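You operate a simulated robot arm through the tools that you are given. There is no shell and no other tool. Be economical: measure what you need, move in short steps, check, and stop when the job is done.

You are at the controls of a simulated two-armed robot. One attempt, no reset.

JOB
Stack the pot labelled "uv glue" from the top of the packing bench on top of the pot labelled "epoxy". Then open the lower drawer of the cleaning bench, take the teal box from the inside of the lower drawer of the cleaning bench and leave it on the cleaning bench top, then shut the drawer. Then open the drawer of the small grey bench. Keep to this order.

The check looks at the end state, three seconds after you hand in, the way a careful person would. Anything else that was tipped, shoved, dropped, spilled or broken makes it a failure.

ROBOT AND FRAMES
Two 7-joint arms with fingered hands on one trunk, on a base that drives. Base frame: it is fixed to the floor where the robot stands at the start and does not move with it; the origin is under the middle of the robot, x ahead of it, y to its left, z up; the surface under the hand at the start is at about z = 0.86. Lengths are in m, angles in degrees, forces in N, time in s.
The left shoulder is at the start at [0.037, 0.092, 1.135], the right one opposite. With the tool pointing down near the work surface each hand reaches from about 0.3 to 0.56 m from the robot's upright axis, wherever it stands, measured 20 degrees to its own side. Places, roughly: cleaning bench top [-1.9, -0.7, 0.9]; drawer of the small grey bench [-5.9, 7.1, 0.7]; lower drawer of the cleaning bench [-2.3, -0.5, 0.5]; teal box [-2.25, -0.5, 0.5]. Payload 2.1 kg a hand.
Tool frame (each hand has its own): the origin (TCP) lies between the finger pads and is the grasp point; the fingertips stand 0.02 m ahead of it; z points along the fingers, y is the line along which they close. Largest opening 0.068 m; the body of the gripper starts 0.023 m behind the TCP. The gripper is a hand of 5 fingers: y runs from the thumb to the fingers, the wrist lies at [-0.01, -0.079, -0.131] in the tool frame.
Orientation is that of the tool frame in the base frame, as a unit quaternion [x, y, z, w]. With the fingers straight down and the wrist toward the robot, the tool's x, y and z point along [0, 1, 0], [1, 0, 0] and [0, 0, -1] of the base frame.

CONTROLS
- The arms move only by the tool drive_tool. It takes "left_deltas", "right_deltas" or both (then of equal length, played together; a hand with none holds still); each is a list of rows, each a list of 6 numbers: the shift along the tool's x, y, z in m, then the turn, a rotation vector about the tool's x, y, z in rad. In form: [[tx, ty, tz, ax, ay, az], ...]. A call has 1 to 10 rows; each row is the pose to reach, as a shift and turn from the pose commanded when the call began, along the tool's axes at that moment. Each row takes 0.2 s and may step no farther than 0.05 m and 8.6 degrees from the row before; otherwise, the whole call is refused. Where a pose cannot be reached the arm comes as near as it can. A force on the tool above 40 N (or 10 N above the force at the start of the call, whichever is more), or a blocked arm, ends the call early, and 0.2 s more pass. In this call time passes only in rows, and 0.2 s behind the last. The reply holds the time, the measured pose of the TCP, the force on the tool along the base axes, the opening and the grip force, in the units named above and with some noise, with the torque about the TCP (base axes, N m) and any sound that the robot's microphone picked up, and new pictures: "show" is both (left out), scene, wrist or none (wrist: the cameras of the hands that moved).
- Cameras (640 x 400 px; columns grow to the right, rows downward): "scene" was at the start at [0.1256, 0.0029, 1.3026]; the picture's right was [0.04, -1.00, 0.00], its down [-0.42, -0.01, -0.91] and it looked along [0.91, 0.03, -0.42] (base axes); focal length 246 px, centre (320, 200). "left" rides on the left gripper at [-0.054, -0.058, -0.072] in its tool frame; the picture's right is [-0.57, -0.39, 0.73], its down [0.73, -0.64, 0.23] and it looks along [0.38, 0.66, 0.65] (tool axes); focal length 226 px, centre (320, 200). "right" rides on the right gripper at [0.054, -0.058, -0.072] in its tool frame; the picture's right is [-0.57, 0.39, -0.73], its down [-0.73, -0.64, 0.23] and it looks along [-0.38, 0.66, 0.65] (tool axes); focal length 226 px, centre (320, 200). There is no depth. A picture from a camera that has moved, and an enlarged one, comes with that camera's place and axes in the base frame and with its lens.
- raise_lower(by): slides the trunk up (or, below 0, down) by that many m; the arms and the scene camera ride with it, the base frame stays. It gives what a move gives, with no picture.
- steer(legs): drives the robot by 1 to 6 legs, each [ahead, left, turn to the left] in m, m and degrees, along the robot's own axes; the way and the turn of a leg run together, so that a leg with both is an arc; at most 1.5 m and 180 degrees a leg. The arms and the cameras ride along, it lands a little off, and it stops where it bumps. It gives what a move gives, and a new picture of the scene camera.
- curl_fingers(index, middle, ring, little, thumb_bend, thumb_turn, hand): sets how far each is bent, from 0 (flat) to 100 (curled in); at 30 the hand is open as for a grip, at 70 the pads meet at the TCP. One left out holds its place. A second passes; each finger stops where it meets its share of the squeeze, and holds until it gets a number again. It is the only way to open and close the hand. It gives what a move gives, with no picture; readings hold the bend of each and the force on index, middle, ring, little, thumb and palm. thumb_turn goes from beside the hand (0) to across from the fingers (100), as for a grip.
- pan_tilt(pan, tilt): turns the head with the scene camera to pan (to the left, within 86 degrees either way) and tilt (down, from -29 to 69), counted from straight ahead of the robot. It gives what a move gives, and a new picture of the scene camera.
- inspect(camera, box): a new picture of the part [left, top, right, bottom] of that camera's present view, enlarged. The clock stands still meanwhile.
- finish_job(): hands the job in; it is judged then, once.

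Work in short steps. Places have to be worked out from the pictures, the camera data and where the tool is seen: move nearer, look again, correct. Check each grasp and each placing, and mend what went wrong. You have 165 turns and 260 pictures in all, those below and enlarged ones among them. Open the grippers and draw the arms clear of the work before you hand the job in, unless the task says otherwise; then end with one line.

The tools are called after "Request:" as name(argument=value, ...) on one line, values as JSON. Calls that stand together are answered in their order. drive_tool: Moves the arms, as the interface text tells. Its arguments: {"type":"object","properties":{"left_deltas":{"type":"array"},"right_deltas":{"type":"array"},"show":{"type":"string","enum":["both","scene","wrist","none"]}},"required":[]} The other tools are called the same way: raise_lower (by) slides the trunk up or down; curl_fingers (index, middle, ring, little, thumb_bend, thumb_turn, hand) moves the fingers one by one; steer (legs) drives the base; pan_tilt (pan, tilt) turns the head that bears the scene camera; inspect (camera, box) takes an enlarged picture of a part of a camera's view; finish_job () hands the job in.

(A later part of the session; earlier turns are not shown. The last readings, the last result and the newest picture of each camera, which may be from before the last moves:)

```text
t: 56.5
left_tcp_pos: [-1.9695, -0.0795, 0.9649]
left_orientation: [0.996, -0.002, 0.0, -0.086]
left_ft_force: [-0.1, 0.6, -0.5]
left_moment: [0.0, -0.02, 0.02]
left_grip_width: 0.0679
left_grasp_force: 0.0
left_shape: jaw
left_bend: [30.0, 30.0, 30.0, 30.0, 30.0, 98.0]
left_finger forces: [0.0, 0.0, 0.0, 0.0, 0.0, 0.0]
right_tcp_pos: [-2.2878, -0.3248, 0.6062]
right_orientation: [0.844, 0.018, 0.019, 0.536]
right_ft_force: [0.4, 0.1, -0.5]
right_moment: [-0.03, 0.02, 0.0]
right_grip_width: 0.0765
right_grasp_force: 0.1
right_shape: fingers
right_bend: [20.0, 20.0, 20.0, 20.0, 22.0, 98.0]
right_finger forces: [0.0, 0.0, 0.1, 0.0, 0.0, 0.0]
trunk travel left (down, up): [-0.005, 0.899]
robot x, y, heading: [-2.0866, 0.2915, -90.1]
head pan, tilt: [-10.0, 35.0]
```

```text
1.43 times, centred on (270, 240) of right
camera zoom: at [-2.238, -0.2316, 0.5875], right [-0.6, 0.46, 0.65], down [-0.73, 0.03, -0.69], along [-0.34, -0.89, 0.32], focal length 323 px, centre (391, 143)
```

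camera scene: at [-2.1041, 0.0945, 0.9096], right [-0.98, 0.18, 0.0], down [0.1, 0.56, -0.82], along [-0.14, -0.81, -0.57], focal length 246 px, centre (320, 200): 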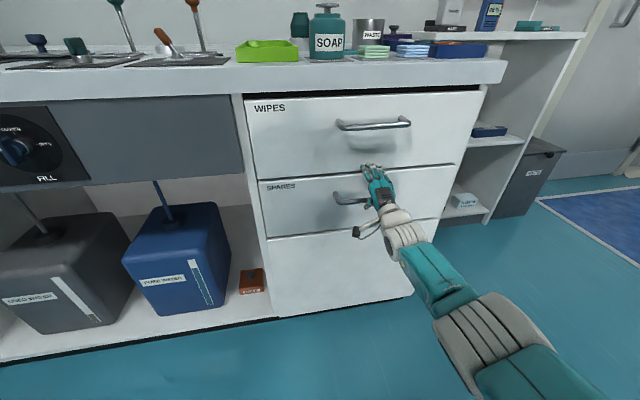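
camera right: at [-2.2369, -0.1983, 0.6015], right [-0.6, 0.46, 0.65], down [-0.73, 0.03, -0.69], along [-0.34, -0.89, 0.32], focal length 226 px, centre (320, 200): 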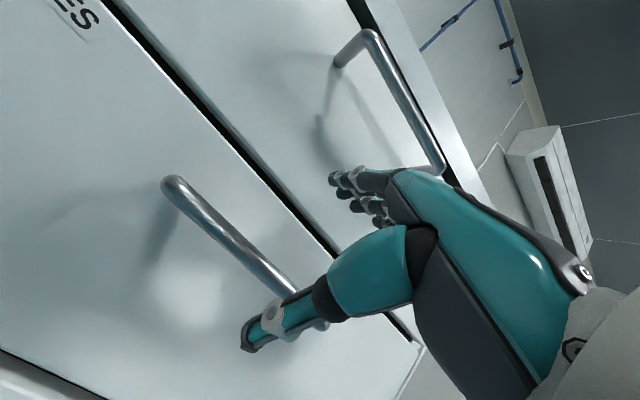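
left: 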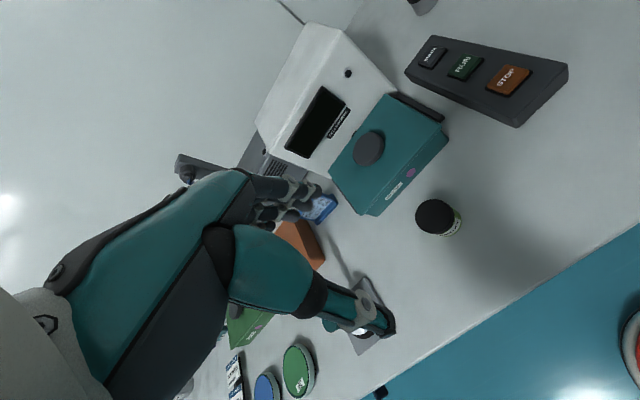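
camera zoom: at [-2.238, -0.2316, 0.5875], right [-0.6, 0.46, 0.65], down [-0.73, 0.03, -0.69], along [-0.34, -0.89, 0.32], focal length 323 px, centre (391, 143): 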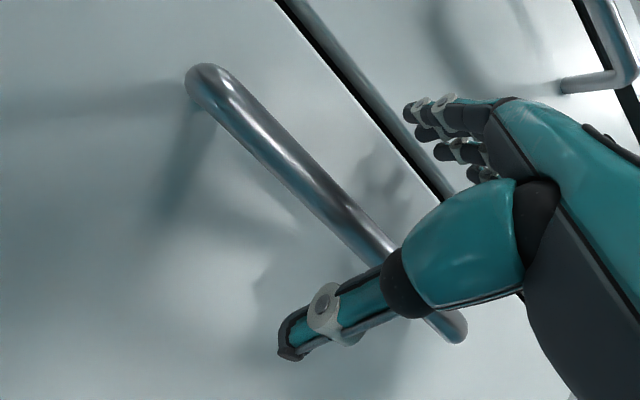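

The bar is now between thumb and fingers, so I'll close on it.

Request:
curl_fingers(hand="right", index=75, middle=75, ring=75, little=75, thumb_bend=65)

Request:
inspect(camera="right", box=[100, 100, 440, 380])

```text
t: 57.5
left_tcp_pos: [-1.969, -0.0796, 0.9648]
left_orientation: [0.996, -0.002, 0.0, -0.086]
left_ft_force: [0.5, 0.8, -0.2]
left_moment: [-0.02, 0.0, -0.07]
left_grip_width: 0.0678
left_grasp_force: 0.0
left_shape: jaw
left_bend: [30.0, 30.0, 30.0, 30.0, 30.0, 98.0]
left_finger forces: [0.0, 0.1, 0.0, 0.0, 0.1, 0.0]
right_tcp_pos: [-2.2882, -0.3244, 0.6064]
right_orientation: [0.844, 0.017, 0.018, 0.535]
right_ft_force: [-0.5, -0.7, -2.1]
right_moment: [0.05, 0.06, 0.02]
right_grip_width: 0.0039
right_grasp_force: 3.4
right_shape: fingers
right_bend: [74.0, 74.0, 74.0, 75.0, 55.0, 97.0]
right_finger forces: [1.2, 0.7, 0.6, 0.0, 4.2, 0.0]
trunk travel left (down, up): [-0.005, 0.899]
robot x, y, heading: [-2.0883, 0.2917, -90.2]
head pan, tilt: [-10.0, 35.0]
```

```text
1.43 times, centred on (270, 240) of right
camera zoom: at [-2.2381, -0.2318, 0.5874], right [-0.6, 0.46, 0.65], down [-0.73, 0.03, -0.69], along [-0.34, -0.89, 0.32], focal length 323 px, centre (391, 143)
```

zoom: 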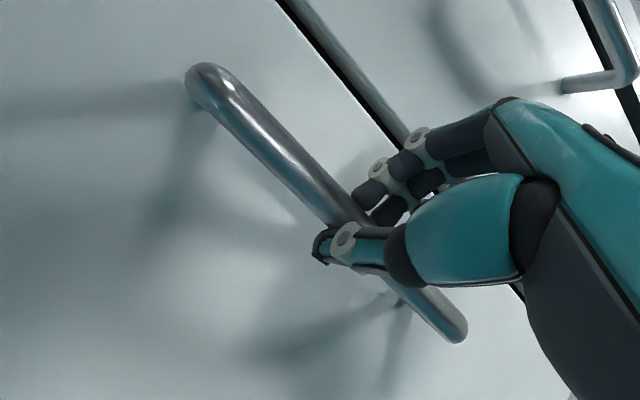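

The fingertips rest on the bar's upper side with the thumb below. I'll tighten.

Request:
curl_fingers(hand="right", index=95, middle=95, ring=95, little=95, thumb_bend=75)

Request:
inspect(camera="right", box=[180, 120, 380, 320])

```text
t: 58.5
left_tcp_pos: [-1.9692, -0.0803, 0.9653]
left_orientation: [0.996, -0.001, 0.0, -0.086]
left_ft_force: [-0.3, 0.1, 0.6]
left_moment: [0.03, -0.02, 0.03]
left_grip_width: 0.0675
left_grasp_force: 0.0
left_shape: jaw
left_bend: [30.0, 30.0, 30.0, 30.0, 30.0, 98.0]
left_finger forces: [0.0, 0.0, 0.1, 0.0, 0.0, 0.0]
right_tcp_pos: [-2.2884, -0.3257, 0.6072]
right_orientation: [0.844, 0.018, 0.019, 0.535]
right_ft_force: [-0.3, 2.2, -8.8]
right_moment: [0.13, 0.05, -0.01]
right_grip_width: 0.0223
right_grasp_force: 5.3
right_shape: fingers
right_bend: [95.0, 95.0, 95.0, 95.0, 59.0, 97.0]
right_finger forces: [0.0, 0.0, 0.0, 0.1, 9.3, 0.1]
trunk travel left (down, up): [-0.005, 0.899]
robot x, y, heading: [-2.0844, 0.2911, -90.3]
head pan, tilt: [-10.0, 35.0]
```

```text
2.00 times, centred on (280, 220) of right
camera zoom: at [-2.2383, -0.2319, 0.5869], right [-0.6, 0.46, 0.65], down [-0.73, 0.03, -0.69], along [-0.34, -0.89, 0.32], focal length 452 px, centre (400, 160)
```

zoom: 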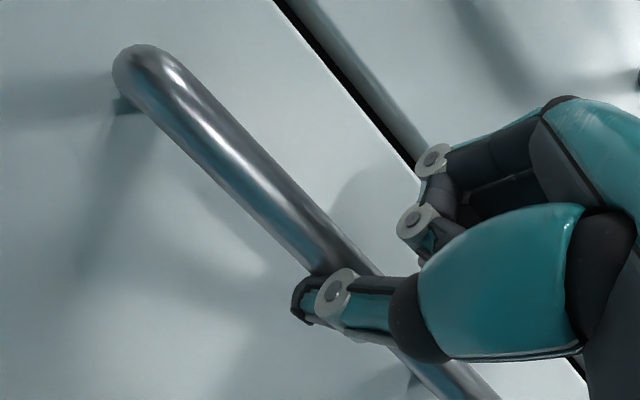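

The fingers slipped in front of the bar because the hand was 2 cm short. I'll reopen to a half-curl, then advance.

Request:
curl_fingers(hand="right", index=40, middle=40, ring=40, little=40, thumb_bend=32)

Request:
steer(legs=[[0.02, 0, 0]])

Request:
inspect(camera="right", box=[180, 120, 420, 320])

```text
t: 59.5
left_tcp_pos: [-1.969, -0.079, 0.9655]
left_orientation: [0.996, -0.002, 0.001, -0.086]
left_ft_force: [-1.0, 0.4, -0.3]
left_moment: [0.01, -0.01, 0.0]
left_grip_width: 0.0675
left_grasp_force: 0.1
left_shape: jaw
left_bend: [30.0, 30.0, 30.0, 30.0, 30.0, 98.0]
left_finger forces: [0.1, 0.0, 0.0, 0.1, 0.1, 0.0]
right_tcp_pos: [-2.2878, -0.3253, 0.6076]
right_orientation: [0.844, 0.017, 0.017, 0.535]
right_ft_force: [0.1, -0.5, -0.1]
right_moment: [-0.01, 0.0, 0.04]
right_grip_width: 0.0523
right_grasp_force: 0.0
right_shape: fingers
right_bend: [40.0, 40.0, 40.0, 40.0, 32.0, 98.0]
right_finger forces: [0.0, 0.0, 0.0, 0.1, 0.0, 0.0]
trunk travel left (down, up): [-0.005, 0.899]
robot x, y, heading: [-2.0914, 0.2974, -90.2]
head pan, tilt: [-10.0, 35.0]
```

```text
t: 60.4
left_tcp_pos: [-1.9695, -0.0977, 0.9659]
left_orientation: [0.996, -0.002, -0.001, -0.085]
left_ft_force: [0.8, 0.0, -0.5]
left_moment: [0.0, -0.02, -0.05]
left_grip_width: 0.0678
left_grasp_force: 0.1
left_shape: jaw
left_bend: [30.0, 30.0, 30.0, 30.0, 30.0, 98.0]
left_finger forces: [0.0, 0.0, 0.1, 0.0, 0.0, 0.0]
right_tcp_pos: [-2.2888, -0.3417, 0.6094]
right_orientation: [0.842, 0.017, 0.019, 0.539]
right_ft_force: [1.2, 15.8, 1.1]
right_moment: [-0.38, 0.02, 0.05]
right_grip_width: 0.0501
right_grasp_force: 7.9
right_shape: fingers
right_bend: [43.0, 42.0, 42.0, 40.0, 32.0, 98.0]
right_finger forces: [11.5, 3.4, 1.2, 0.0, 0.0, 0.0]
trunk travel left (down, up): [-0.005, 0.899]
robot x, y, heading: [-2.0894, 0.2717, -90.2]
head pan, tilt: [-10.0, 35.0]
stopped in leg 1: the force on the tool passed its limit at 57 N (the readings are from after the stop); the commanded pose is now the measured one
camera scene: at [-2.1044, 0.0767, 0.9098], right [-0.98, 0.18, 0.0], down [0.1, 0.56, -0.82], along [-0.15, -0.81, -0.57], focal length 246 px, centre (320, 200)
```

scene: 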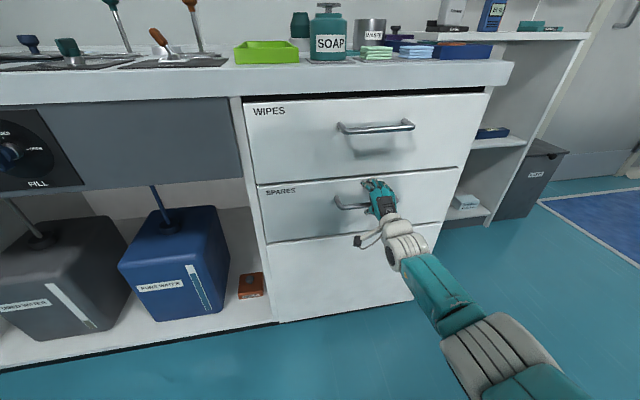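

```text
2.00 times, centred on (300, 220) of right
camera zoom: at [-2.2386, -0.2489, 0.5887], right [-0.6, 0.47, 0.65], down [-0.73, 0.02, -0.69], along [-0.34, -0.88, 0.33], focal length 452 px, centre (360, 160)
```

zoom: 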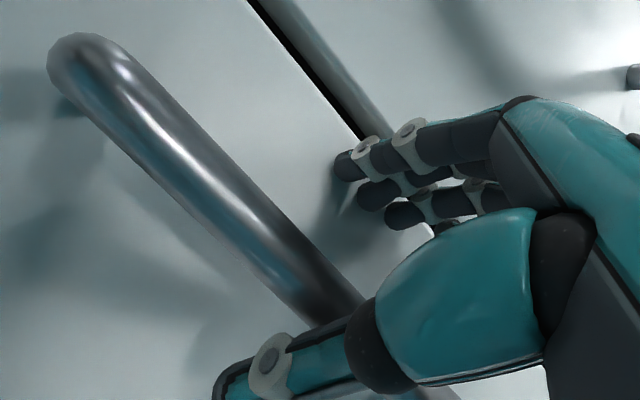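

The fingertips touch the drawer front above the bar, which is deep enough. I'll ease off 4 mm and curl them down behind the bar.

Request:
drive_tool(right_deltas=[[0, 0.0, -0.004, 0, 0, 0]], show="none")

Request:
curl_fingers(hand="right", index=75, middle=75, ring=75, little=75, thumb_bend=50)

Request:
inspect(camera="right", box=[180, 120, 420, 320])

```text
t: 60.8
left_tcp_pos: [-1.9692, -0.0985, 0.9644]
left_orientation: [0.996, -0.002, -0.001, -0.085]
left_ft_force: [-0.6, -0.1, -0.8]
left_moment: [0.04, -0.01, 0.0]
left_grip_width: 0.0678
left_grasp_force: 0.1
left_shape: jaw
left_bend: [30.0, 30.0, 30.0, 30.0, 30.0, 98.0]
left_finger forces: [0.0, 0.0, 0.0, 0.0, 0.0, 0.0]
right_tcp_pos: [-2.2889, -0.3395, 0.6101]
right_orientation: [0.843, 0.017, 0.018, 0.538]
right_ft_force: [0.8, 0.9, -0.5]
right_moment: [0.0, -0.01, -0.03]
right_grip_width: 0.0522
right_grasp_force: 0.1
right_shape: fingers
right_bend: [40.0, 40.0, 40.0, 40.0, 32.0, 98.0]
right_finger forces: [0.0, 0.0, 0.1, 0.1, 0.0, 0.1]
trunk travel left (down, up): [-0.005, 0.899]
robot x, y, heading: [-2.0897, 0.2756, -90.2]
head pan, tilt: [-10.0, 35.0]
```

```text
t: 61.8
left_tcp_pos: [-1.9697, -0.0989, 0.9656]
left_orientation: [0.996, -0.002, 0.0, -0.086]
left_ft_force: [-0.2, -0.2, 0.6]
left_moment: [0.0, 0.0, 0.01]
left_grip_width: 0.0678
left_grasp_force: 0.1
left_shape: jaw
left_bend: [30.0, 30.0, 30.0, 30.0, 30.0, 98.0]
left_finger forces: [0.1, 0.1, 0.0, 0.0, 0.0, 0.1]
right_tcp_pos: [-2.2884, -0.3394, 0.6097]
right_orientation: [0.843, 0.017, 0.018, 0.537]
right_ft_force: [-0.5, 2.2, -4.4]
right_moment: [-0.02, 0.0, -0.01]
right_grip_width: 0.0118
right_grasp_force: 2.6
right_shape: fingers
right_bend: [75.0, 75.0, 75.0, 75.0, 45.0, 97.0]
right_finger forces: [0.1, 0.0, 0.0, 0.0, 4.7, 0.0]
trunk travel left (down, up): [-0.005, 0.899]
robot x, y, heading: [-2.0907, 0.2754, -90.3]
head pan, tilt: [-10.0, 35.0]
```

```text
2.00 times, centred on (300, 220) of right
camera zoom: at [-2.239, -0.2462, 0.5895], right [-0.6, 0.47, 0.65], down [-0.73, 0.03, -0.69], along [-0.34, -0.88, 0.32], focal length 452 px, centre (360, 160)
```

zoom: 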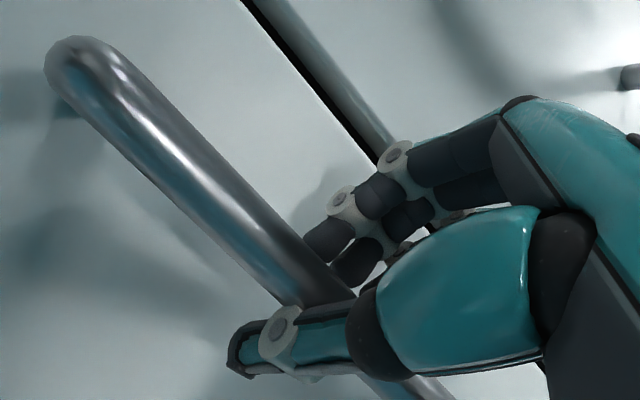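

The fingers still curl in front of the bar. I'll retract and change to a steeper approach, so the fingers come down from above between bar and drawer front.

Request:
curl_fingers(hand="right", index=35, middle=35, ring=35, little=35, thumb_bend=20)

Request:
drive_tool(right_deltas=[[0, 0, -0.04, 0, 0, 0], [0, 0.004, -0.084, 0, 0, 0], [0, 0.016, -0.085, 0.12, 0, 0], [0, 0.016, -0.085, 0.24, 0, 0], [0, 0.016, -0.085, 0.36, 0, 0], [0, 0.016, -0.085, 0.48, 0, 0], [0, 0.016, -0.085, 0.6, 0, 0]], show="both")

```text
t: 62.8
left_tcp_pos: [-1.9708, -0.0985, 0.9651]
left_orientation: [0.996, -0.002, 0.0, -0.085]
left_ft_force: [-0.1, -0.7, -0.6]
left_moment: [0.01, 0.0, -0.03]
left_grip_width: 0.0676
left_grasp_force: 0.0
left_shape: jaw
left_bend: [30.0, 30.0, 30.0, 30.0, 30.0, 98.0]
left_finger forces: [0.0, 0.0, 0.0, 0.1, 0.0, 0.0]
right_tcp_pos: [-2.2892, -0.3376, 0.6098]
right_orientation: [0.843, 0.017, 0.018, 0.537]
right_ft_force: [0.4, 0.4, -0.3]
right_moment: [0.0, 0.01, -0.06]
right_grip_width: 0.0633
right_grasp_force: 0.2
right_shape: fingers
right_bend: [35.0, 36.0, 35.0, 35.0, 20.0, 98.0]
right_finger forces: [0.0, 0.9, 0.0, 0.0, 0.0, 0.1]
trunk travel left (down, up): [-0.005, 0.899]
robot x, y, heading: [-2.0907, 0.2737, -90.2]
head pan, tilt: [-10.0, 35.0]
```

```text
t: 64.4
left_tcp_pos: [-1.9701, -0.0986, 0.9645]
left_orientation: [0.996, -0.002, -0.001, -0.086]
left_ft_force: [0.9, -0.7, 1.0]
left_moment: [0.0, -0.03, -0.03]
left_grip_width: 0.0678
left_grasp_force: 0.0
left_shape: jaw
left_bend: [30.0, 30.0, 30.0, 30.0, 30.0, 98.0]
left_finger forces: [0.0, 0.1, 0.0, 0.0, 0.0, 0.1]
right_tcp_pos: [-2.2944, -0.2679, 0.6604]
right_orientation: [0.964, 0.022, 0.012, 0.263]
right_ft_force: [-0.5, 0.9, 0.0]
right_moment: [-0.01, -0.01, 0.02]
right_grip_width: 0.0639
right_grasp_force: 0.0
right_shape: fingers
right_bend: [35.0, 35.0, 35.0, 35.0, 20.0, 98.0]
right_finger forces: [0.1, 0.1, 0.0, 0.0, 0.0, 0.0]
right hand out of reach, approached as far as the arm can: row 2
trunk travel left (down, up): [-0.005, 0.899]
robot x, y, heading: [-2.088, 0.2779, -90.5]
head pan, tilt: [-10.0, 35.0]
camera scene: at [-2.1045, 0.0754, 0.9095], right [-0.98, 0.18, 0.0], down [0.1, 0.56, -0.82], along [-0.15, -0.81, -0.57], focal length 246 px, centre (320, 200)
camera right: at [-2.2439, -0.1786, 0.6944], right [-0.58, 0.01, 0.82], down [-0.75, 0.4, -0.53], along [-0.33, -0.92, -0.22], focal length 226 px, centre (320, 200)
```

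scene: 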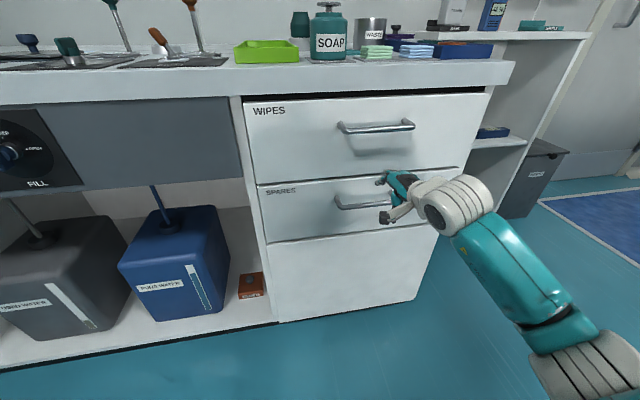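
right: 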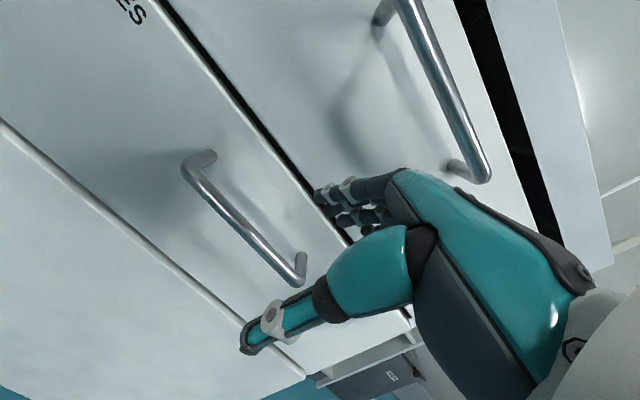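

The pitch is now 30° and reachable. The bar is at about (y -0.344, z 0.590) and the drawer front at about y -0.394. I'll line up above, then descend along the fingers behind the bar.

Request:
drive_tool(right_deltas=[[0.004, 0.012, 0.019, 0, 0, 0], [0.007, 0.0243, 0.0375, 0, 0, 0], [0.007, 0.0243, 0.06, 0, 0, 0], [0.007, 0.0243, 0.075, 0, 0, 0]], show="wrist")

Request:
inspect(camera="scene", box=[320, 130, 460, 240])

```text
t: 65.4
left_tcp_pos: [-1.9685, -0.0987, 0.966]
left_orientation: [0.996, -0.003, 0.0, -0.086]
left_ft_force: [-0.4, -0.6, 1.2]
left_moment: [-0.02, -0.02, 0.03]
left_grip_width: 0.0679
left_grasp_force: 0.0
left_shape: jaw
left_bend: [30.0, 30.0, 30.0, 30.0, 30.0, 98.0]
left_finger forces: [0.0, 0.1, 0.0, 0.0, 0.1, 0.0]
right_tcp_pos: [-2.2821, -0.3285, 0.6079]
right_orientation: [0.964, 0.023, 0.013, 0.265]
right_ft_force: [0.1, 0.3, 0.5]
right_moment: [-0.04, 0.02, 0.01]
right_grip_width: 0.0633
right_grasp_force: 0.0
right_shape: fingers
right_bend: [35.0, 35.0, 35.0, 35.0, 20.0, 98.0]
right_finger forces: [0.0, 0.0, 0.0, 0.0, 0.0, 0.0]
trunk travel left (down, up): [-0.005, 0.899]
robot x, y, heading: [-2.0881, 0.2755, -90.2]
head pan, tilt: [-10.0, 35.0]
camera right: at [-2.2329, -0.2382, 0.6426], right [-0.58, 0.01, 0.82], down [-0.75, 0.4, -0.53], along [-0.33, -0.92, -0.22], focal length 226 px, centre (320, 200)
```

right: 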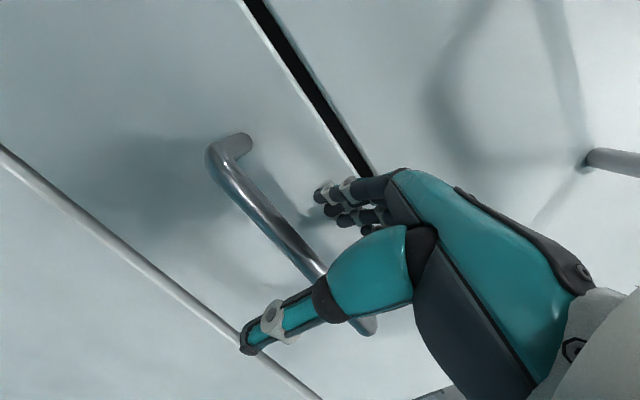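

```text
3.64 times, centred on (390, 185) of scene
camera zoom: at [-2.1045, 0.0754, 0.9095], right [-0.98, 0.18, 0.0], down [0.1, 0.56, -0.82], along [-0.15, -0.81, -0.57], focal length 894 px, centre (66, 254)
```

zoom: 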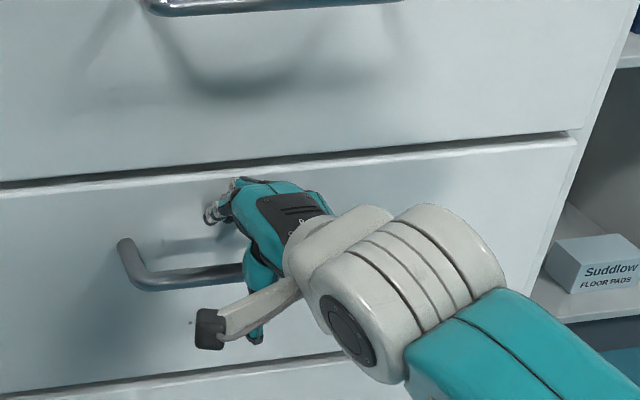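

The geometry looks right: fingers above and behind the bar, thumb in front. I'll continue down along the fingers.

Request:
drive_tool(right_deltas=[[0, 0, 0.012, 0, 0, 0], [0, 0, 0.024, 0, 0, 0], [0, 0, 0.034, 0, 0, 0]], show="wrist")

Request:
inspect(camera="scene", box=[320, 130, 460, 240])

```text
t: 66.2
left_tcp_pos: [-1.9704, -0.0954, 0.967]
left_orientation: [0.996, -0.004, 0.0, -0.085]
left_ft_force: [0.5, 0.7, 0.4]
left_moment: [-0.01, 0.02, -0.01]
left_grip_width: 0.0679
left_grasp_force: 0.0
left_shape: jaw
left_bend: [30.0, 30.0, 30.0, 30.0, 30.0, 98.0]
left_finger forces: [0.0, 0.0, 0.0, 0.0, 0.0, 0.1]
right_tcp_pos: [-2.2815, -0.3396, 0.5872]
right_orientation: [0.964, 0.022, 0.012, 0.266]
right_ft_force: [0.4, 34.6, 10.7]
right_moment: [-0.59, 0.13, -0.36]
right_grip_width: 0.0531
right_grasp_force: 17.2
right_shape: fingers
right_bend: [47.0, 46.0, 44.0, 38.0, 20.0, 98.0]
right_finger forces: [7.3, 13.6, 7.6, 6.0, 0.0, 0.0]
trunk travel left (down, up): [-0.005, 0.899]
robot x, y, heading: [-2.0877, 0.274, -90.3]
head pan, tilt: [-10.0, 35.0]
stopped in row 3 (right hand): the force on the tool passed its limit at 44 N (the readings are from after the stop); the commanded pose is now the measured one
camera right: at [-2.2325, -0.2492, 0.6204], right [-0.58, 0.01, 0.82], down [-0.75, 0.4, -0.54], along [-0.33, -0.92, -0.22], focal length 226 px, centre (320, 200)
```

right: 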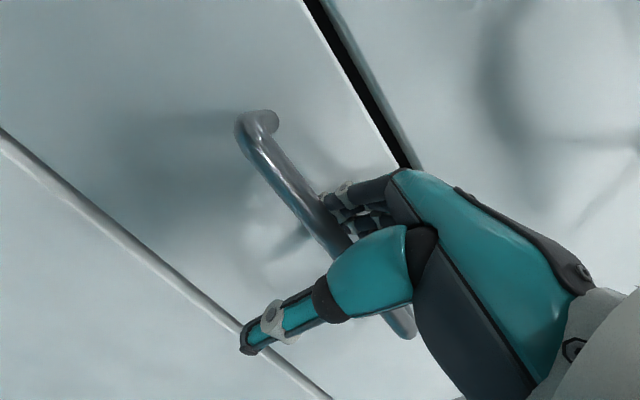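

```text
3.64 times, centred on (390, 185) of scene
camera zoom: at [-2.1046, 0.079, 0.9103], right [-0.98, 0.18, 0.0], down [0.1, 0.56, -0.82], along [-0.15, -0.81, -0.57], focal length 894 px, centre (66, 254)
```

zoom: 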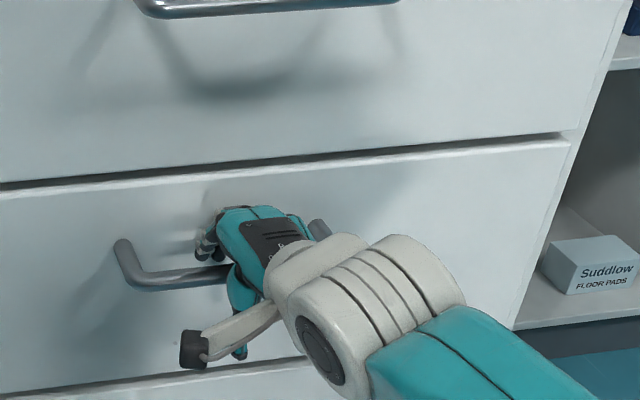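

The fingertips are now behind the bar and pressing on the drawer front. I'll ease back 8 mm and close.

Request:
drive_tool(right_deltas=[[0, -0.008, -0.002, 0, 0, 0]], show="none")

Request:
curl_fingers(hand="right", index=75, middle=75, ring=75, little=75, thumb_bend=60)

Request:
inspect(camera="right", box=[180, 80, 460, 360])

```text
t: 66.5
left_tcp_pos: [-1.97, -0.098, 0.965]
left_orientation: [0.996, -0.004, 0.001, -0.086]
left_ft_force: [0.1, 0.3, -0.6]
left_moment: [-0.03, -0.03, -0.01]
left_grip_width: 0.0676
left_grasp_force: 0.0
left_shape: jaw
left_bend: [30.0, 30.0, 30.0, 30.0, 30.0, 98.0]
left_finger forces: [0.0, 0.0, 0.1, 0.1, 0.0, 0.0]
right_tcp_pos: [-2.2826, -0.3339, 0.5813]
right_orientation: [0.964, 0.023, 0.013, 0.264]
right_ft_force: [-0.2, 4.3, -2.0]
right_moment: [0.04, -0.02, -0.02]
right_grip_width: 0.0602
right_grasp_force: 2.6
right_shape: fingers
right_bend: [39.0, 39.0, 38.0, 35.0, 20.0, 98.0]
right_finger forces: [1.5, 2.4, 1.2, 0.0, 0.0, 0.1]
trunk travel left (down, up): [-0.005, 0.899]
robot x, y, heading: [-2.0882, 0.2788, -90.5]
head pan, tilt: [-10.0, 35.0]
```

```text
t: 67.5
left_tcp_pos: [-1.9701, -0.0973, 0.9651]
left_orientation: [0.996, -0.004, 0.001, -0.087]
left_ft_force: [-0.4, 0.6, -0.1]
left_moment: [0.02, -0.03, -0.02]
left_grip_width: 0.0677
left_grasp_force: 0.1
left_shape: jaw
left_bend: [30.0, 30.0, 30.0, 30.0, 30.0, 98.0]
left_finger forces: [0.0, 0.0, 0.0, 0.0, 0.0, 0.0]
right_tcp_pos: [-2.2809, -0.3339, 0.5817]
right_orientation: [0.964, 0.022, 0.013, 0.265]
right_ft_force: [0.0, -5.3, 1.1]
right_moment: [0.12, 0.0, 0.11]
right_grip_width: 0.0
right_grasp_force: 2.1
right_shape: fingers
right_bend: [75.0, 75.0, 75.0, 74.0, 60.0, 98.0]
right_finger forces: [0.7, 0.0, 0.1, 3.6, 0.0, 0.0]
trunk travel left (down, up): [-0.005, 0.899]
robot x, y, heading: [-2.0902, 0.2748, -90.4]
head pan, tilt: [-10.0, 35.0]
```

```text
1.43 times, centred on (320, 220) of right
camera zoom: at [-2.2324, -0.2438, 0.6161], right [-0.58, 0.01, 0.82], down [-0.75, 0.4, -0.53], along [-0.33, -0.92, -0.22], focal length 323 px, centre (320, 171)
```

zoom: 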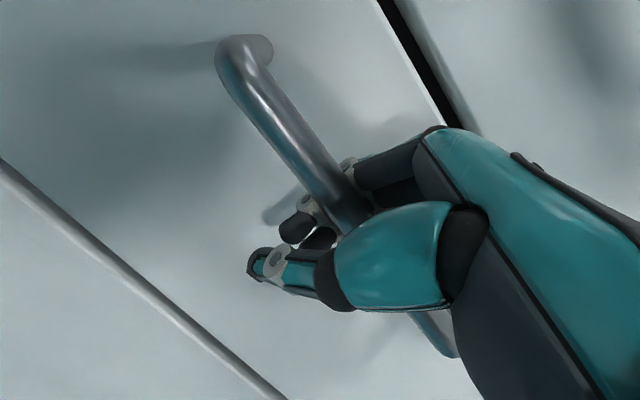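

The fingers now wrap behind and under the bar, a proper hook. I'll pull by driving the base back 0.12 m.

Request:
steer(legs=[[-0.12, 0, 0]])

```text
t: 68.8
left_tcp_pos: [-1.9697, 0.0207, 0.9657]
left_orientation: [0.996, -0.004, 0.001, -0.087]
left_ft_force: [-0.5, 0.2, -0.2]
left_moment: [-0.03, 0.03, -0.02]
left_grip_width: 0.0677
left_grasp_force: 0.0
left_shape: jaw
left_bend: [30.0, 30.0, 30.0, 30.0, 30.0, 98.0]
left_finger forces: [0.0, 0.2, 0.1, 0.1, 0.0, 0.0]
right_tcp_pos: [-2.2811, -0.2145, 0.5807]
right_orientation: [0.964, 0.02, 0.012, 0.265]
right_ft_force: [-0.2, 0.7, -0.6]
right_moment: [-0.02, 0.04, 0.01]
right_grip_width: 0.0
right_grasp_force: 0.2
right_shape: fingers
right_bend: [75.0, 75.0, 75.0, 75.0, 59.0, 98.0]
right_finger forces: [0.0, 0.1, 0.1, 0.0, 0.6, 0.1]
trunk travel left (down, up): [-0.005, 0.899]
robot x, y, heading: [-2.0853, 0.3945, -90.4]
head pan, tilt: [-10.0, 35.0]
camera scene: at [-2.1044, 0.1948, 0.9095], right [-0.98, 0.18, 0.0], down [0.1, 0.56, -0.82], along [-0.15, -0.81, -0.57], focal length 246 px, centre (320, 200)
```

scene: 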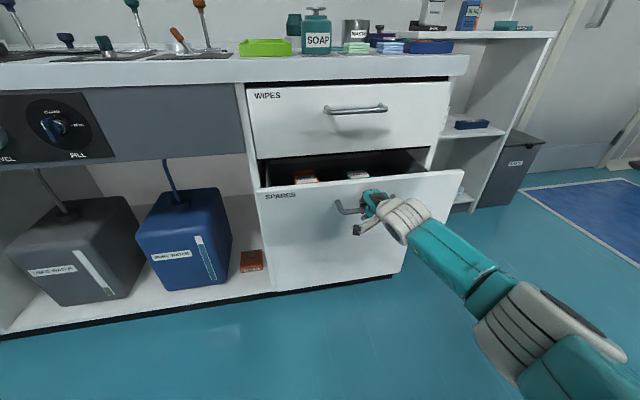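

The drawer is opening. I'll pull another 0.15 m.

Request:
steer(legs=[[-0.15, 0, 0]])

```text
t: 70.2
left_tcp_pos: [-1.97, 0.1712, 0.9658]
left_orientation: [0.996, -0.005, 0.0, -0.086]
left_ft_force: [-0.9, 0.5, -0.5]
left_moment: [-0.03, 0.02, 0.03]
left_grip_width: 0.0681
left_grasp_force: 0.2
left_shape: jaw
left_bend: [30.0, 30.0, 30.0, 30.0, 30.0, 98.0]
left_finger forces: [0.0, 0.0, 0.0, 0.1, 0.0, 0.1]
right_tcp_pos: [-2.2817, -0.0625, 0.5818]
right_orientation: [0.964, 0.02, 0.012, 0.263]
right_ft_force: [-0.3, 0.9, -0.1]
right_moment: [-0.03, -0.03, 0.03]
right_grip_width: 0.0
right_grasp_force: 0.9
right_shape: fingers
right_bend: [75.0, 75.0, 75.0, 75.0, 59.0, 98.0]
right_finger forces: [0.0, 0.1, 0.0, 0.0, 1.3, 0.1]
trunk travel left (down, up): [-0.005, 0.899]
robot x, y, heading: [-2.0842, 0.5426, -90.5]
head pan, tilt: [-10.0, 35.0]
camera scene: at [-2.103, 0.3453, 0.9095], right [-0.98, 0.18, 0.0], down [0.1, 0.56, -0.82], along [-0.15, -0.81, -0.57], focal length 246 px, centre (320, 200)
```

scene: 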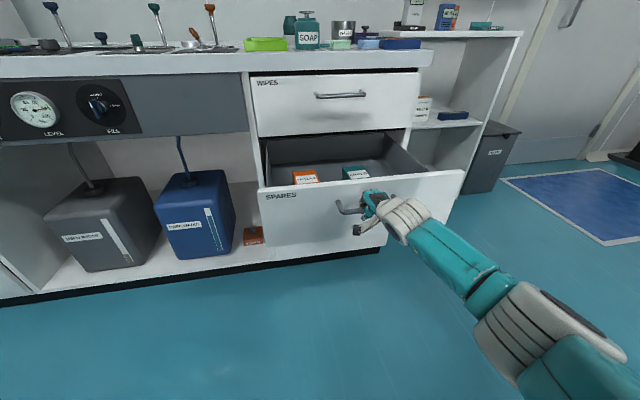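

The drawer is open about 0.27 m, with an orange box and a teal box inside. I'll zoom in.

Request:
inspect(camera="scene", box=[255, 120, 475, 220])

```text
2.91 times, centred on (365, 170) of scene
camera zoom: at [-2.103, 0.3453, 0.9095], right [-0.98, 0.18, 0.0], down [0.1, 0.56, -0.82], along [-0.15, -0.81, -0.57], focal length 715 px, centre (189, 287)
```

zoom: 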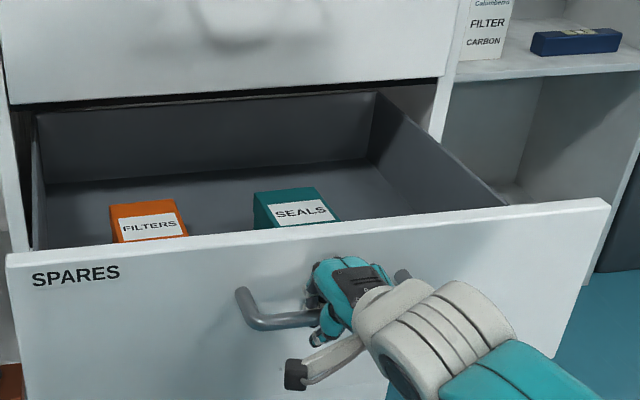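

Now I'll release the handle by opening the hand and withdrawing upward along the fingers, then back.

Request:
curl_fingers(hand="right", index=30, middle=30, ring=30, little=30, thumb_bend=20)

Request:
drive_tool(right_deltas=[[0, 0, -0.03, 0, 0, 0], [0, 0, -0.06, 0, 0, 0], [0, 0, -0.1, 0, 0, 0], [0, -0.02, -0.13, 0, 0, 0], [0, -0.02, -0.16, 0, 0, 0]], show="scene")

```text
t: 71.2
left_tcp_pos: [-1.9696, 0.1719, 0.9644]
left_orientation: [0.996, -0.005, 0.001, -0.086]
left_ft_force: [0.3, 0.3, 0.3]
left_moment: [0.0, -0.01, -0.02]
left_grip_width: 0.0678
left_grasp_force: 0.0
left_shape: jaw
left_bend: [30.0, 30.0, 30.0, 30.0, 30.0, 98.0]
left_finger forces: [0.1, 0.1, 0.0, 0.0, 0.0, 0.1]
right_tcp_pos: [-2.281, -0.0637, 0.5821]
right_orientation: [0.964, 0.02, 0.012, 0.265]
right_ft_force: [-0.6, 0.6, 1.2]
right_moment: [-0.01, -0.02, -0.05]
right_grip_width: 0.0674
right_grasp_force: 0.2
right_shape: fingers
right_bend: [30.0, 30.0, 30.0, 30.0, 20.0, 98.0]
right_finger forces: [0.0, 0.1, 0.0, 0.0, 0.0, 0.0]
trunk travel left (down, up): [-0.005, 0.899]
robot x, y, heading: [-2.0869, 0.5474, -90.5]
head pan, tilt: [-10.0, 35.0]
```

```text
t: 72.3
left_tcp_pos: [-1.9689, 0.1715, 0.9659]
left_orientation: [0.996, -0.005, 0.0, -0.086]
left_ft_force: [0.6, -0.2, -0.1]
left_moment: [-0.03, 0.0, 0.0]
left_grip_width: 0.0676
left_grasp_force: 0.1
left_shape: jaw
left_bend: [30.0, 30.0, 30.0, 30.0, 30.0, 98.0]
left_finger forces: [0.0, 0.0, 0.0, 0.0, 0.0, 0.0]
right_tcp_pos: [-2.2879, 0.0348, 0.7089]
right_orientation: [0.964, 0.02, 0.012, 0.264]
right_ft_force: [0.0, 0.1, 0.2]
right_moment: [0.0, 0.01, -0.03]
right_grip_width: 0.0676
right_grasp_force: 0.0
right_shape: fingers
right_bend: [30.0, 30.0, 30.0, 30.0, 20.0, 98.0]
right_finger forces: [0.1, 0.1, 0.0, 0.1, 0.0, 0.0]
trunk travel left (down, up): [-0.005, 0.899]
robot x, y, heading: [-2.0888, 0.5485, -90.7]
head pan, tilt: [-10.0, 35.0]
camera scene: at [-2.103, 0.3452, 0.9095], right [-0.98, 0.18, 0.0], down [0.1, 0.56, -0.82], along [-0.15, -0.81, -0.57], focal length 246 px, centre (320, 200)
```

scene: 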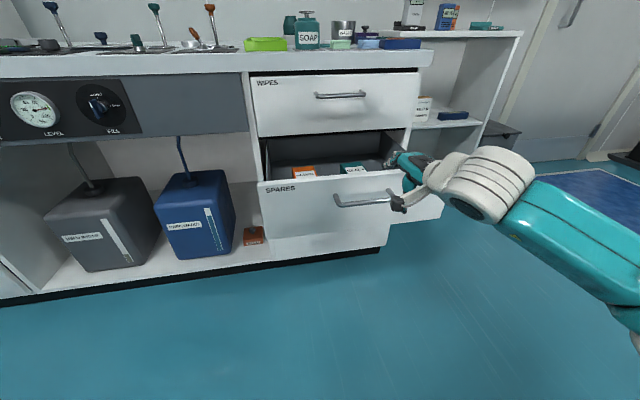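

Released; the bar now sits at y≈-0.10. I'll raise the trunk 0.22 m so the hands clear the drawer, level the right hand, and drive forward 0.25 m.

Request:
raise_lower(by=0.22)

Request:
drive_tool(right_deltas=[[0, 0, 0, 0.14, 0, 0], [0, 0, 0, 0.28, 0, 0], [0, 0, 0, 0.42, 0, 0], [0, 0, 0, 0.53, -0.02, 0.04]], show="none")

Request:
steer(legs=[[0.25, 0, 0.6]])

Request:
pan_tilt(pan=-18, tilt=55)

```text
t: 74.7
left_tcp_pos: [-1.9686, 0.2135, 1.2155]
left_orientation: [0.999, -0.005, 0.0, -0.037]
left_ft_force: [0.1, 0.7, 1.0]
left_moment: [0.03, 0.02, 0.0]
left_grip_width: 0.0676
left_grasp_force: 0.1
left_shape: jaw
left_bend: [30.0, 30.0, 30.0, 30.0, 30.0, 98.0]
left_finger forces: [0.1, 0.0, 0.0, 0.0, 0.0, 0.1]
right_tcp_pos: [-2.2871, 0.0361, 0.9295]
right_orientation: [0.964, 0.021, 0.012, 0.265]
right_ft_force: [-0.8, 0.8, 0.5]
right_moment: [-0.02, 0.02, 0.02]
right_grip_width: 0.0673
right_grasp_force: 0.1
right_shape: fingers
right_bend: [30.0, 30.0, 30.0, 30.0, 20.0, 98.0]
right_finger forces: [0.0, 0.0, 0.0, 0.1, 0.0, 0.0]
trunk travel left (down, up): [-0.225, 0.679]
robot x, y, heading: [-2.0837, 0.5423, -90.5]
head pan, tilt: [-10.0, 35.0]
```

```text
t: 75.7
left_tcp_pos: [-1.9688, 0.2133, 1.2145]
left_orientation: [0.999, -0.005, 0.0, -0.036]
left_ft_force: [-0.2, -0.1, 0.9]
left_moment: [0.02, 0.01, -0.03]
left_grip_width: 0.0677
left_grasp_force: 0.0
left_shape: jaw
left_bend: [30.0, 30.0, 30.0, 30.0, 30.0, 98.0]
left_finger forces: [0.0, 0.0, 0.0, 0.0, 0.0, 0.1]
right_tcp_pos: [-2.2877, 0.0355, 0.929]
right_orientation: [1.0, 0.002, 0.003, 0.001]
right_ft_force: [-0.3, 0.6, 0.7]
right_moment: [-0.01, 0.0, 0.0]
right_grip_width: 0.0675
right_grasp_force: 0.0
right_shape: fingers
right_bend: [30.0, 30.0, 30.0, 30.0, 20.0, 98.0]
right_finger forces: [0.0, 0.0, 0.1, 0.0, 0.0, 0.0]
trunk travel left (down, up): [-0.225, 0.679]
robot x, y, heading: [-2.0867, 0.5455, -90.5]
head pan, tilt: [-10.0, 35.0]
```

```text
t: 77.5
left_tcp_pos: [-1.964, -0.0399, 1.2136]
left_orientation: [0.999, 0.002, 0.0, -0.036]
left_ft_force: [-0.3, 0.3, 1.0]
left_moment: [0.0, 0.02, 0.0]
left_grip_width: 0.0676
left_grasp_force: 0.1
left_shape: jaw
left_bend: [30.0, 30.0, 30.0, 30.0, 30.0, 98.0]
left_finger forces: [0.0, 0.0, 0.0, 0.0, 0.0, 0.0]
right_tcp_pos: [-2.2814, -0.2216, 0.9291]
right_orientation: [1.0, 0.007, 0.002, 0.002]
right_ft_force: [0.0, -0.1, 0.7]
right_moment: [0.02, 0.03, -0.01]
right_grip_width: 0.0677
right_grasp_force: 0.0
right_shape: fingers
right_bend: [30.0, 30.0, 30.0, 30.0, 20.0, 98.0]
right_finger forces: [0.1, 0.0, 0.0, 0.1, 0.0, 0.1]
trunk travel left (down, up): [-0.225, 0.679]
robot x, y, heading: [-2.0895, 0.2829, -89.6]
head pan, tilt: [-10.0, 35.0]
camera scene: at [-2.1012, 0.1456, 1.1352], right [-0.99, 0.17, 0.0], down [0.1, 0.57, -0.82], along [-0.14, -0.81, -0.57], focal length 246 px, centre (320, 200)
```

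scene: 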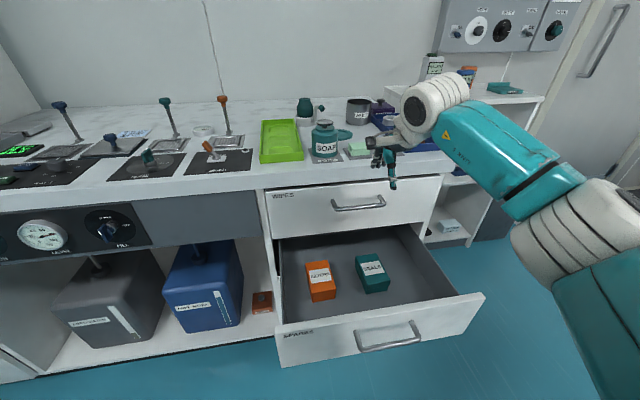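

```text
t: 78.3
left_tcp_pos: [-1.965, -0.0397, 1.2157]
left_orientation: [0.999, 0.001, -0.001, -0.036]
left_ft_force: [-0.4, 0.3, 0.3]
left_moment: [-0.04, -0.01, 0.0]
left_grip_width: 0.0677
left_grasp_force: 0.1
left_shape: jaw
left_bend: [30.0, 30.0, 30.0, 30.0, 30.0, 98.0]
left_finger forces: [0.1, 0.0, 0.1, 0.1, 0.1, 0.0]
right_tcp_pos: [-2.2811, -0.2236, 0.9302]
right_orientation: [1.0, 0.007, 0.001, 0.003]
right_ft_force: [-0.4, 0.2, -0.2]
right_moment: [-0.01, -0.03, 0.02]
right_grip_width: 0.0676
right_grasp_force: 0.0
right_shape: fingers
right_bend: [30.0, 30.0, 30.0, 30.0, 20.0, 98.0]
right_finger forces: [0.1, 0.1, 0.0, 0.0, 0.0, 0.0]
trunk travel left (down, up): [-0.225, 0.679]
robot x, y, heading: [-2.0865, 0.2928, -89.6]
head pan, tilt: [-18.0, 55.0]
camera scene: at [-2.1082, 0.1636, 1.107], right [-0.95, 0.3, 0.0], down [0.25, 0.78, -0.57], along [-0.17, -0.55, -0.82], focal length 246 px, centre (320, 200)
```

scene: 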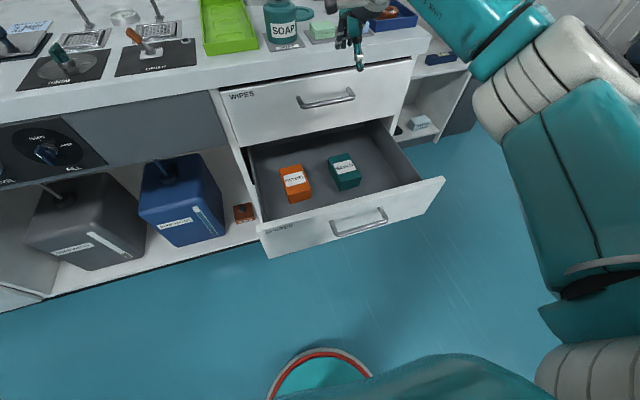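

I have a good view into the drawer. I'll zoom on the boxes and take a wrist picture.

Request:
inspect(camera="scene", box=[240, 110, 450, 260])

Request:
inspect(camera="right", box=[0, 0, 640, 400])

```text
2.67 times, centred on (345, 185) of scene
camera zoom: at [-2.1082, 0.1636, 1.107], right [-0.95, 0.3, 0.0], down [0.25, 0.78, -0.57], along [-0.17, -0.55, -0.82], focal length 655 px, centre (253, 240)
```

zoom: 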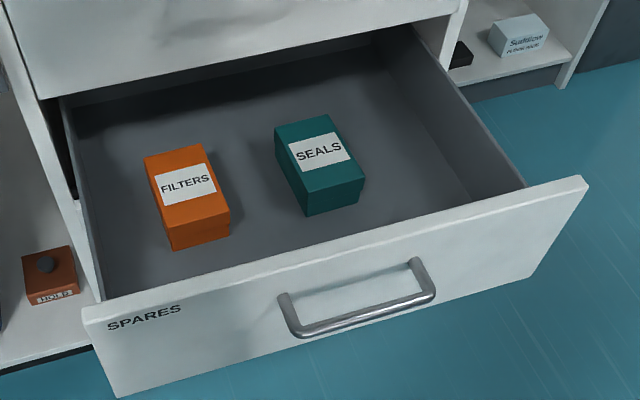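

```text
1.00 times, centred on (320, 200) of right (not enlarged: the box is as wide or as high as the picture)
camera zoom: at [-2.2281, -0.1623, 1.0026], right [-0.56, -0.39, 0.73], down [-0.74, 0.63, -0.24], along [-0.36, -0.67, -0.64], focal length 226 px, centre (320, 200)
```

zoom: 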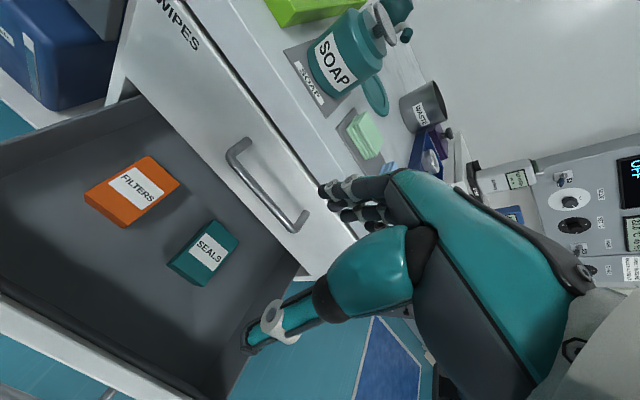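

The teal box top spans about x -2.293 to -2.362 and y -0.343 to -0.242, with z≈0.565. I'll rotate the right hand -90° about its axis to grip across x, open it wide, then shift the base right and slightly forward.

Request:
drive_tool(right_deltas=[[0, 0, 0, 0, 0, -0.145], [0, -0.01, 0, 0, 0, -0.29], [0, -0.02, 0, 0, 0, -0.435], [0, -0.03, 0, 0, 0, -0.58], [0, -0.04, 0, 0, 0, -0.725], [0, -0.05, 0, 0, 0, -0.87], [0, -0.05, 0, 0, 0, -1.015], [0, -0.05, 0, 0, 0, -1.16], [0, -0.05, 0, 0, 0, -1.305], [0, -0.05, 0, 0, 0, -1.45]], show="none")

Request:
curl_fingers(hand="right", index=12, middle=12, ring=12, little=12, thumb_bend=12)

Request:
steer(legs=[[0.06, -0.11, 0]])

```text
t: 80.5
left_tcp_pos: [-1.9651, -0.0394, 1.2147]
left_orientation: [0.999, 0.002, 0.0, -0.037]
left_ft_force: [0.1, -0.1, 0.1]
left_moment: [0.0, 0.0, -0.04]
left_grip_width: 0.0675
left_grasp_force: 0.0
left_shape: jaw
left_bend: [30.0, 30.0, 30.0, 30.0, 30.0, 98.0]
left_finger forces: [0.0, 0.0, 0.0, 0.1, 0.0, 0.0]
right_tcp_pos: [-2.1723, 0.0385, 0.9851]
right_orientation: [0.744, 0.669, 0.0, 0.003]
right_ft_force: [-0.8, -0.2, 0.2]
right_moment: [-0.01, 0.02, 0.0]
right_grip_width: 0.0677
right_grasp_force: 0.0
right_shape: fingers
right_bend: [30.0, 30.0, 30.0, 30.0, 20.0, 98.0]
right_finger forces: [0.0, 0.1, 0.0, 0.0, 0.0, 0.0]
right hand out of reach, approached as far as the arm can: row 2, 3, 4, 5, 6, 7, 8, 9, 10
trunk travel left (down, up): [-0.225, 0.679]
robot x, y, heading: [-2.0871, 0.2922, -89.8]
head pan, tilt: [-18.0, 55.0]
```

```text
t: 81.5
left_tcp_pos: [-1.964, -0.0405, 1.2151]
left_orientation: [0.999, 0.002, -0.001, -0.036]
left_ft_force: [-0.3, -0.2, -0.5]
left_moment: [0.0, 0.02, -0.02]
left_grip_width: 0.0678
left_grasp_force: 0.1
left_shape: jaw
left_bend: [30.0, 30.0, 30.0, 30.0, 30.0, 98.0]
left_finger forces: [0.0, 0.1, 0.0, 0.0, 0.0, 0.1]
right_tcp_pos: [-2.1706, 0.038, 0.9839]
right_orientation: [0.744, 0.668, 0.0, 0.003]
right_ft_force: [-0.4, 0.8, -0.2]
right_moment: [0.05, -0.04, 0.01]
right_grip_width: 0.088
right_grasp_force: 0.1
right_shape: fingers
right_bend: [12.0, 12.0, 12.0, 12.0, 12.0, 98.0]
right_finger forces: [0.1, 0.1, 0.1, 0.0, 0.0, 0.0]
trunk travel left (down, up): [-0.225, 0.679]
robot x, y, heading: [-2.0877, 0.2898, -90.0]
head pan, tilt: [-18.0, 55.0]
```

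```text
t: 82.8
left_tcp_pos: [-2.0782, -0.1007, 1.2144]
left_orientation: [0.999, 0.003, 0.0, -0.036]
left_ft_force: [-0.2, -0.9, 0.1]
left_moment: [0.0, -0.01, -0.01]
left_grip_width: 0.0679
left_grasp_force: 0.1
left_shape: jaw
left_bend: [30.0, 30.0, 30.0, 30.0, 30.0, 98.0]
left_finger forces: [0.0, 0.0, 0.0, 0.0, 0.0, 0.1]
right_tcp_pos: [-2.2834, -0.0218, 0.985]
right_orientation: [0.744, 0.668, 0.0, 0.003]
right_ft_force: [0.0, -0.6, -0.2]
right_moment: [-0.01, -0.01, 0.0]
right_grip_width: 0.0882
right_grasp_force: 0.0
right_shape: fingers
right_bend: [12.0, 12.0, 12.0, 12.0, 12.0, 98.0]
right_finger forces: [0.1, 0.1, 0.0, 0.0, 0.0, 0.0]
trunk travel left (down, up): [-0.225, 0.679]
robot x, y, heading: [-2.1977, 0.2307, -90.0]
head pan, tilt: [-18.0, 55.0]
camera scene: at [-2.2208, 0.1035, 1.107], right [-0.95, 0.31, 0.0], down [0.25, 0.78, -0.57], along [-0.18, -0.55, -0.82], focal length 246 px, centre (320, 200)
```

scene: 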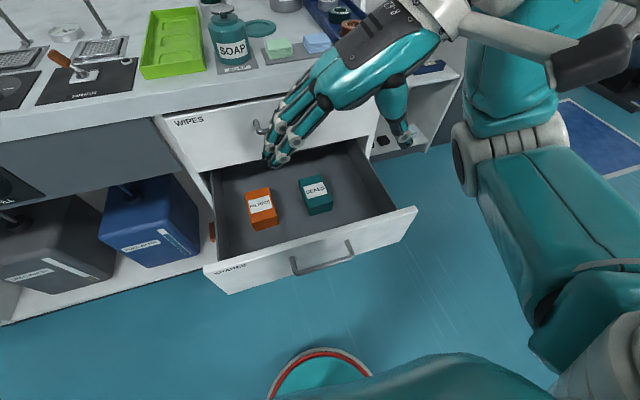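

The hand is rotated to face sideways. I'll move it above the box with a 20° forward tilt, to keep the wrist clear of the upper handle, and watch the reach.

Request:
drive_tool(right_deltas=[[-0.033, -0.002, 0.02, 0, -0.044, -0.013], [-0.066, -0.005, 0.045, 0, -0.088, -0.027], [-0.098, -0.007, 0.075, 0, -0.131, -0.04], [-0.131, -0.01, 0.105, 0, -0.175, -0.054], [-0.164, -0.012, 0.14, 0, -0.219, -0.067], [-0.196, -0.014, 0.17, 0, -0.263, -0.08], [-0.229, -0.017, 0.2, 0, -0.306, -0.094], [-0.261, -0.019, 0.23, 0, -0.35, -0.107]], show="both")

```text
t: 84.6
left_tcp_pos: [-2.0784, -0.0991, 1.2151]
left_orientation: [0.999, 0.002, 0.0, -0.037]
left_ft_force: [-1.3, 0.7, 0.1]
left_moment: [0.01, 0.05, -0.01]
left_grip_width: 0.0681
left_grasp_force: 0.0
left_shape: jaw
left_bend: [30.0, 30.0, 30.0, 30.0, 30.0, 98.0]
left_finger forces: [0.0, 0.1, 0.0, 0.0, 0.1, 0.0]
right_tcp_pos: [-2.2395, 0.0031, 0.9689]
right_orientation: [0.702, 0.695, -0.116, 0.108]
right_ft_force: [0.1, -0.5, 0.4]
right_moment: [0.0, 0.0, -0.01]
right_grip_width: 0.0882
right_grasp_force: 0.1
right_shape: fingers
right_bend: [12.0, 12.0, 12.0, 12.0, 12.0, 98.0]
right_finger forces: [0.1, 0.1, 0.1, 0.1, 0.1, 0.1]
right hand out of reach, approached as far as the arm can: row 1, 2, 3, 4, 5, 6, 7, 8
trunk travel left (down, up): [-0.225, 0.679]
robot x, y, heading: [-2.2001, 0.2296, -89.9]
head pan, tilt: [-18.0, 55.0]
camera scene: at [-2.221, 0.1034, 1.107], right [-0.95, 0.31, 0.0], down [0.25, 0.78, -0.57], along [-0.18, -0.55, -0.82], focal length 246 px, centre (320, 200)
camera right: at [-2.2961, 0.0797, 1.023], right [0.39, -0.31, 0.86], down [-0.65, -0.76, 0.02], along [0.65, -0.57, -0.5], focal length 226 px, centre (320, 200)
```

scene: 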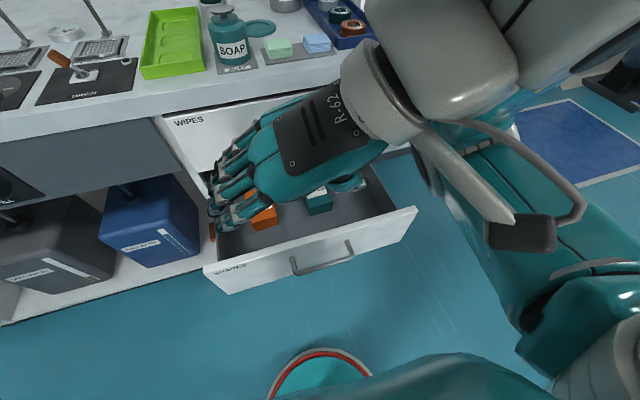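
right: 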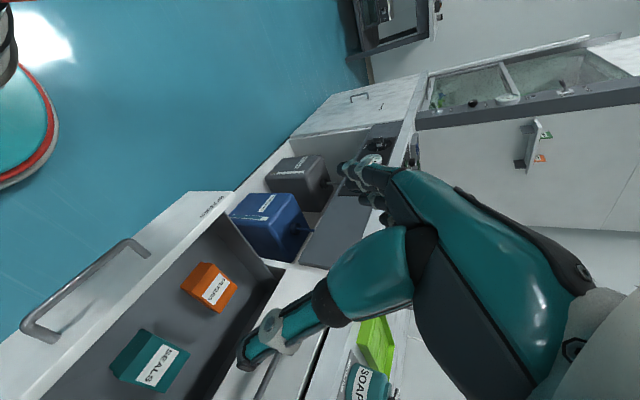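

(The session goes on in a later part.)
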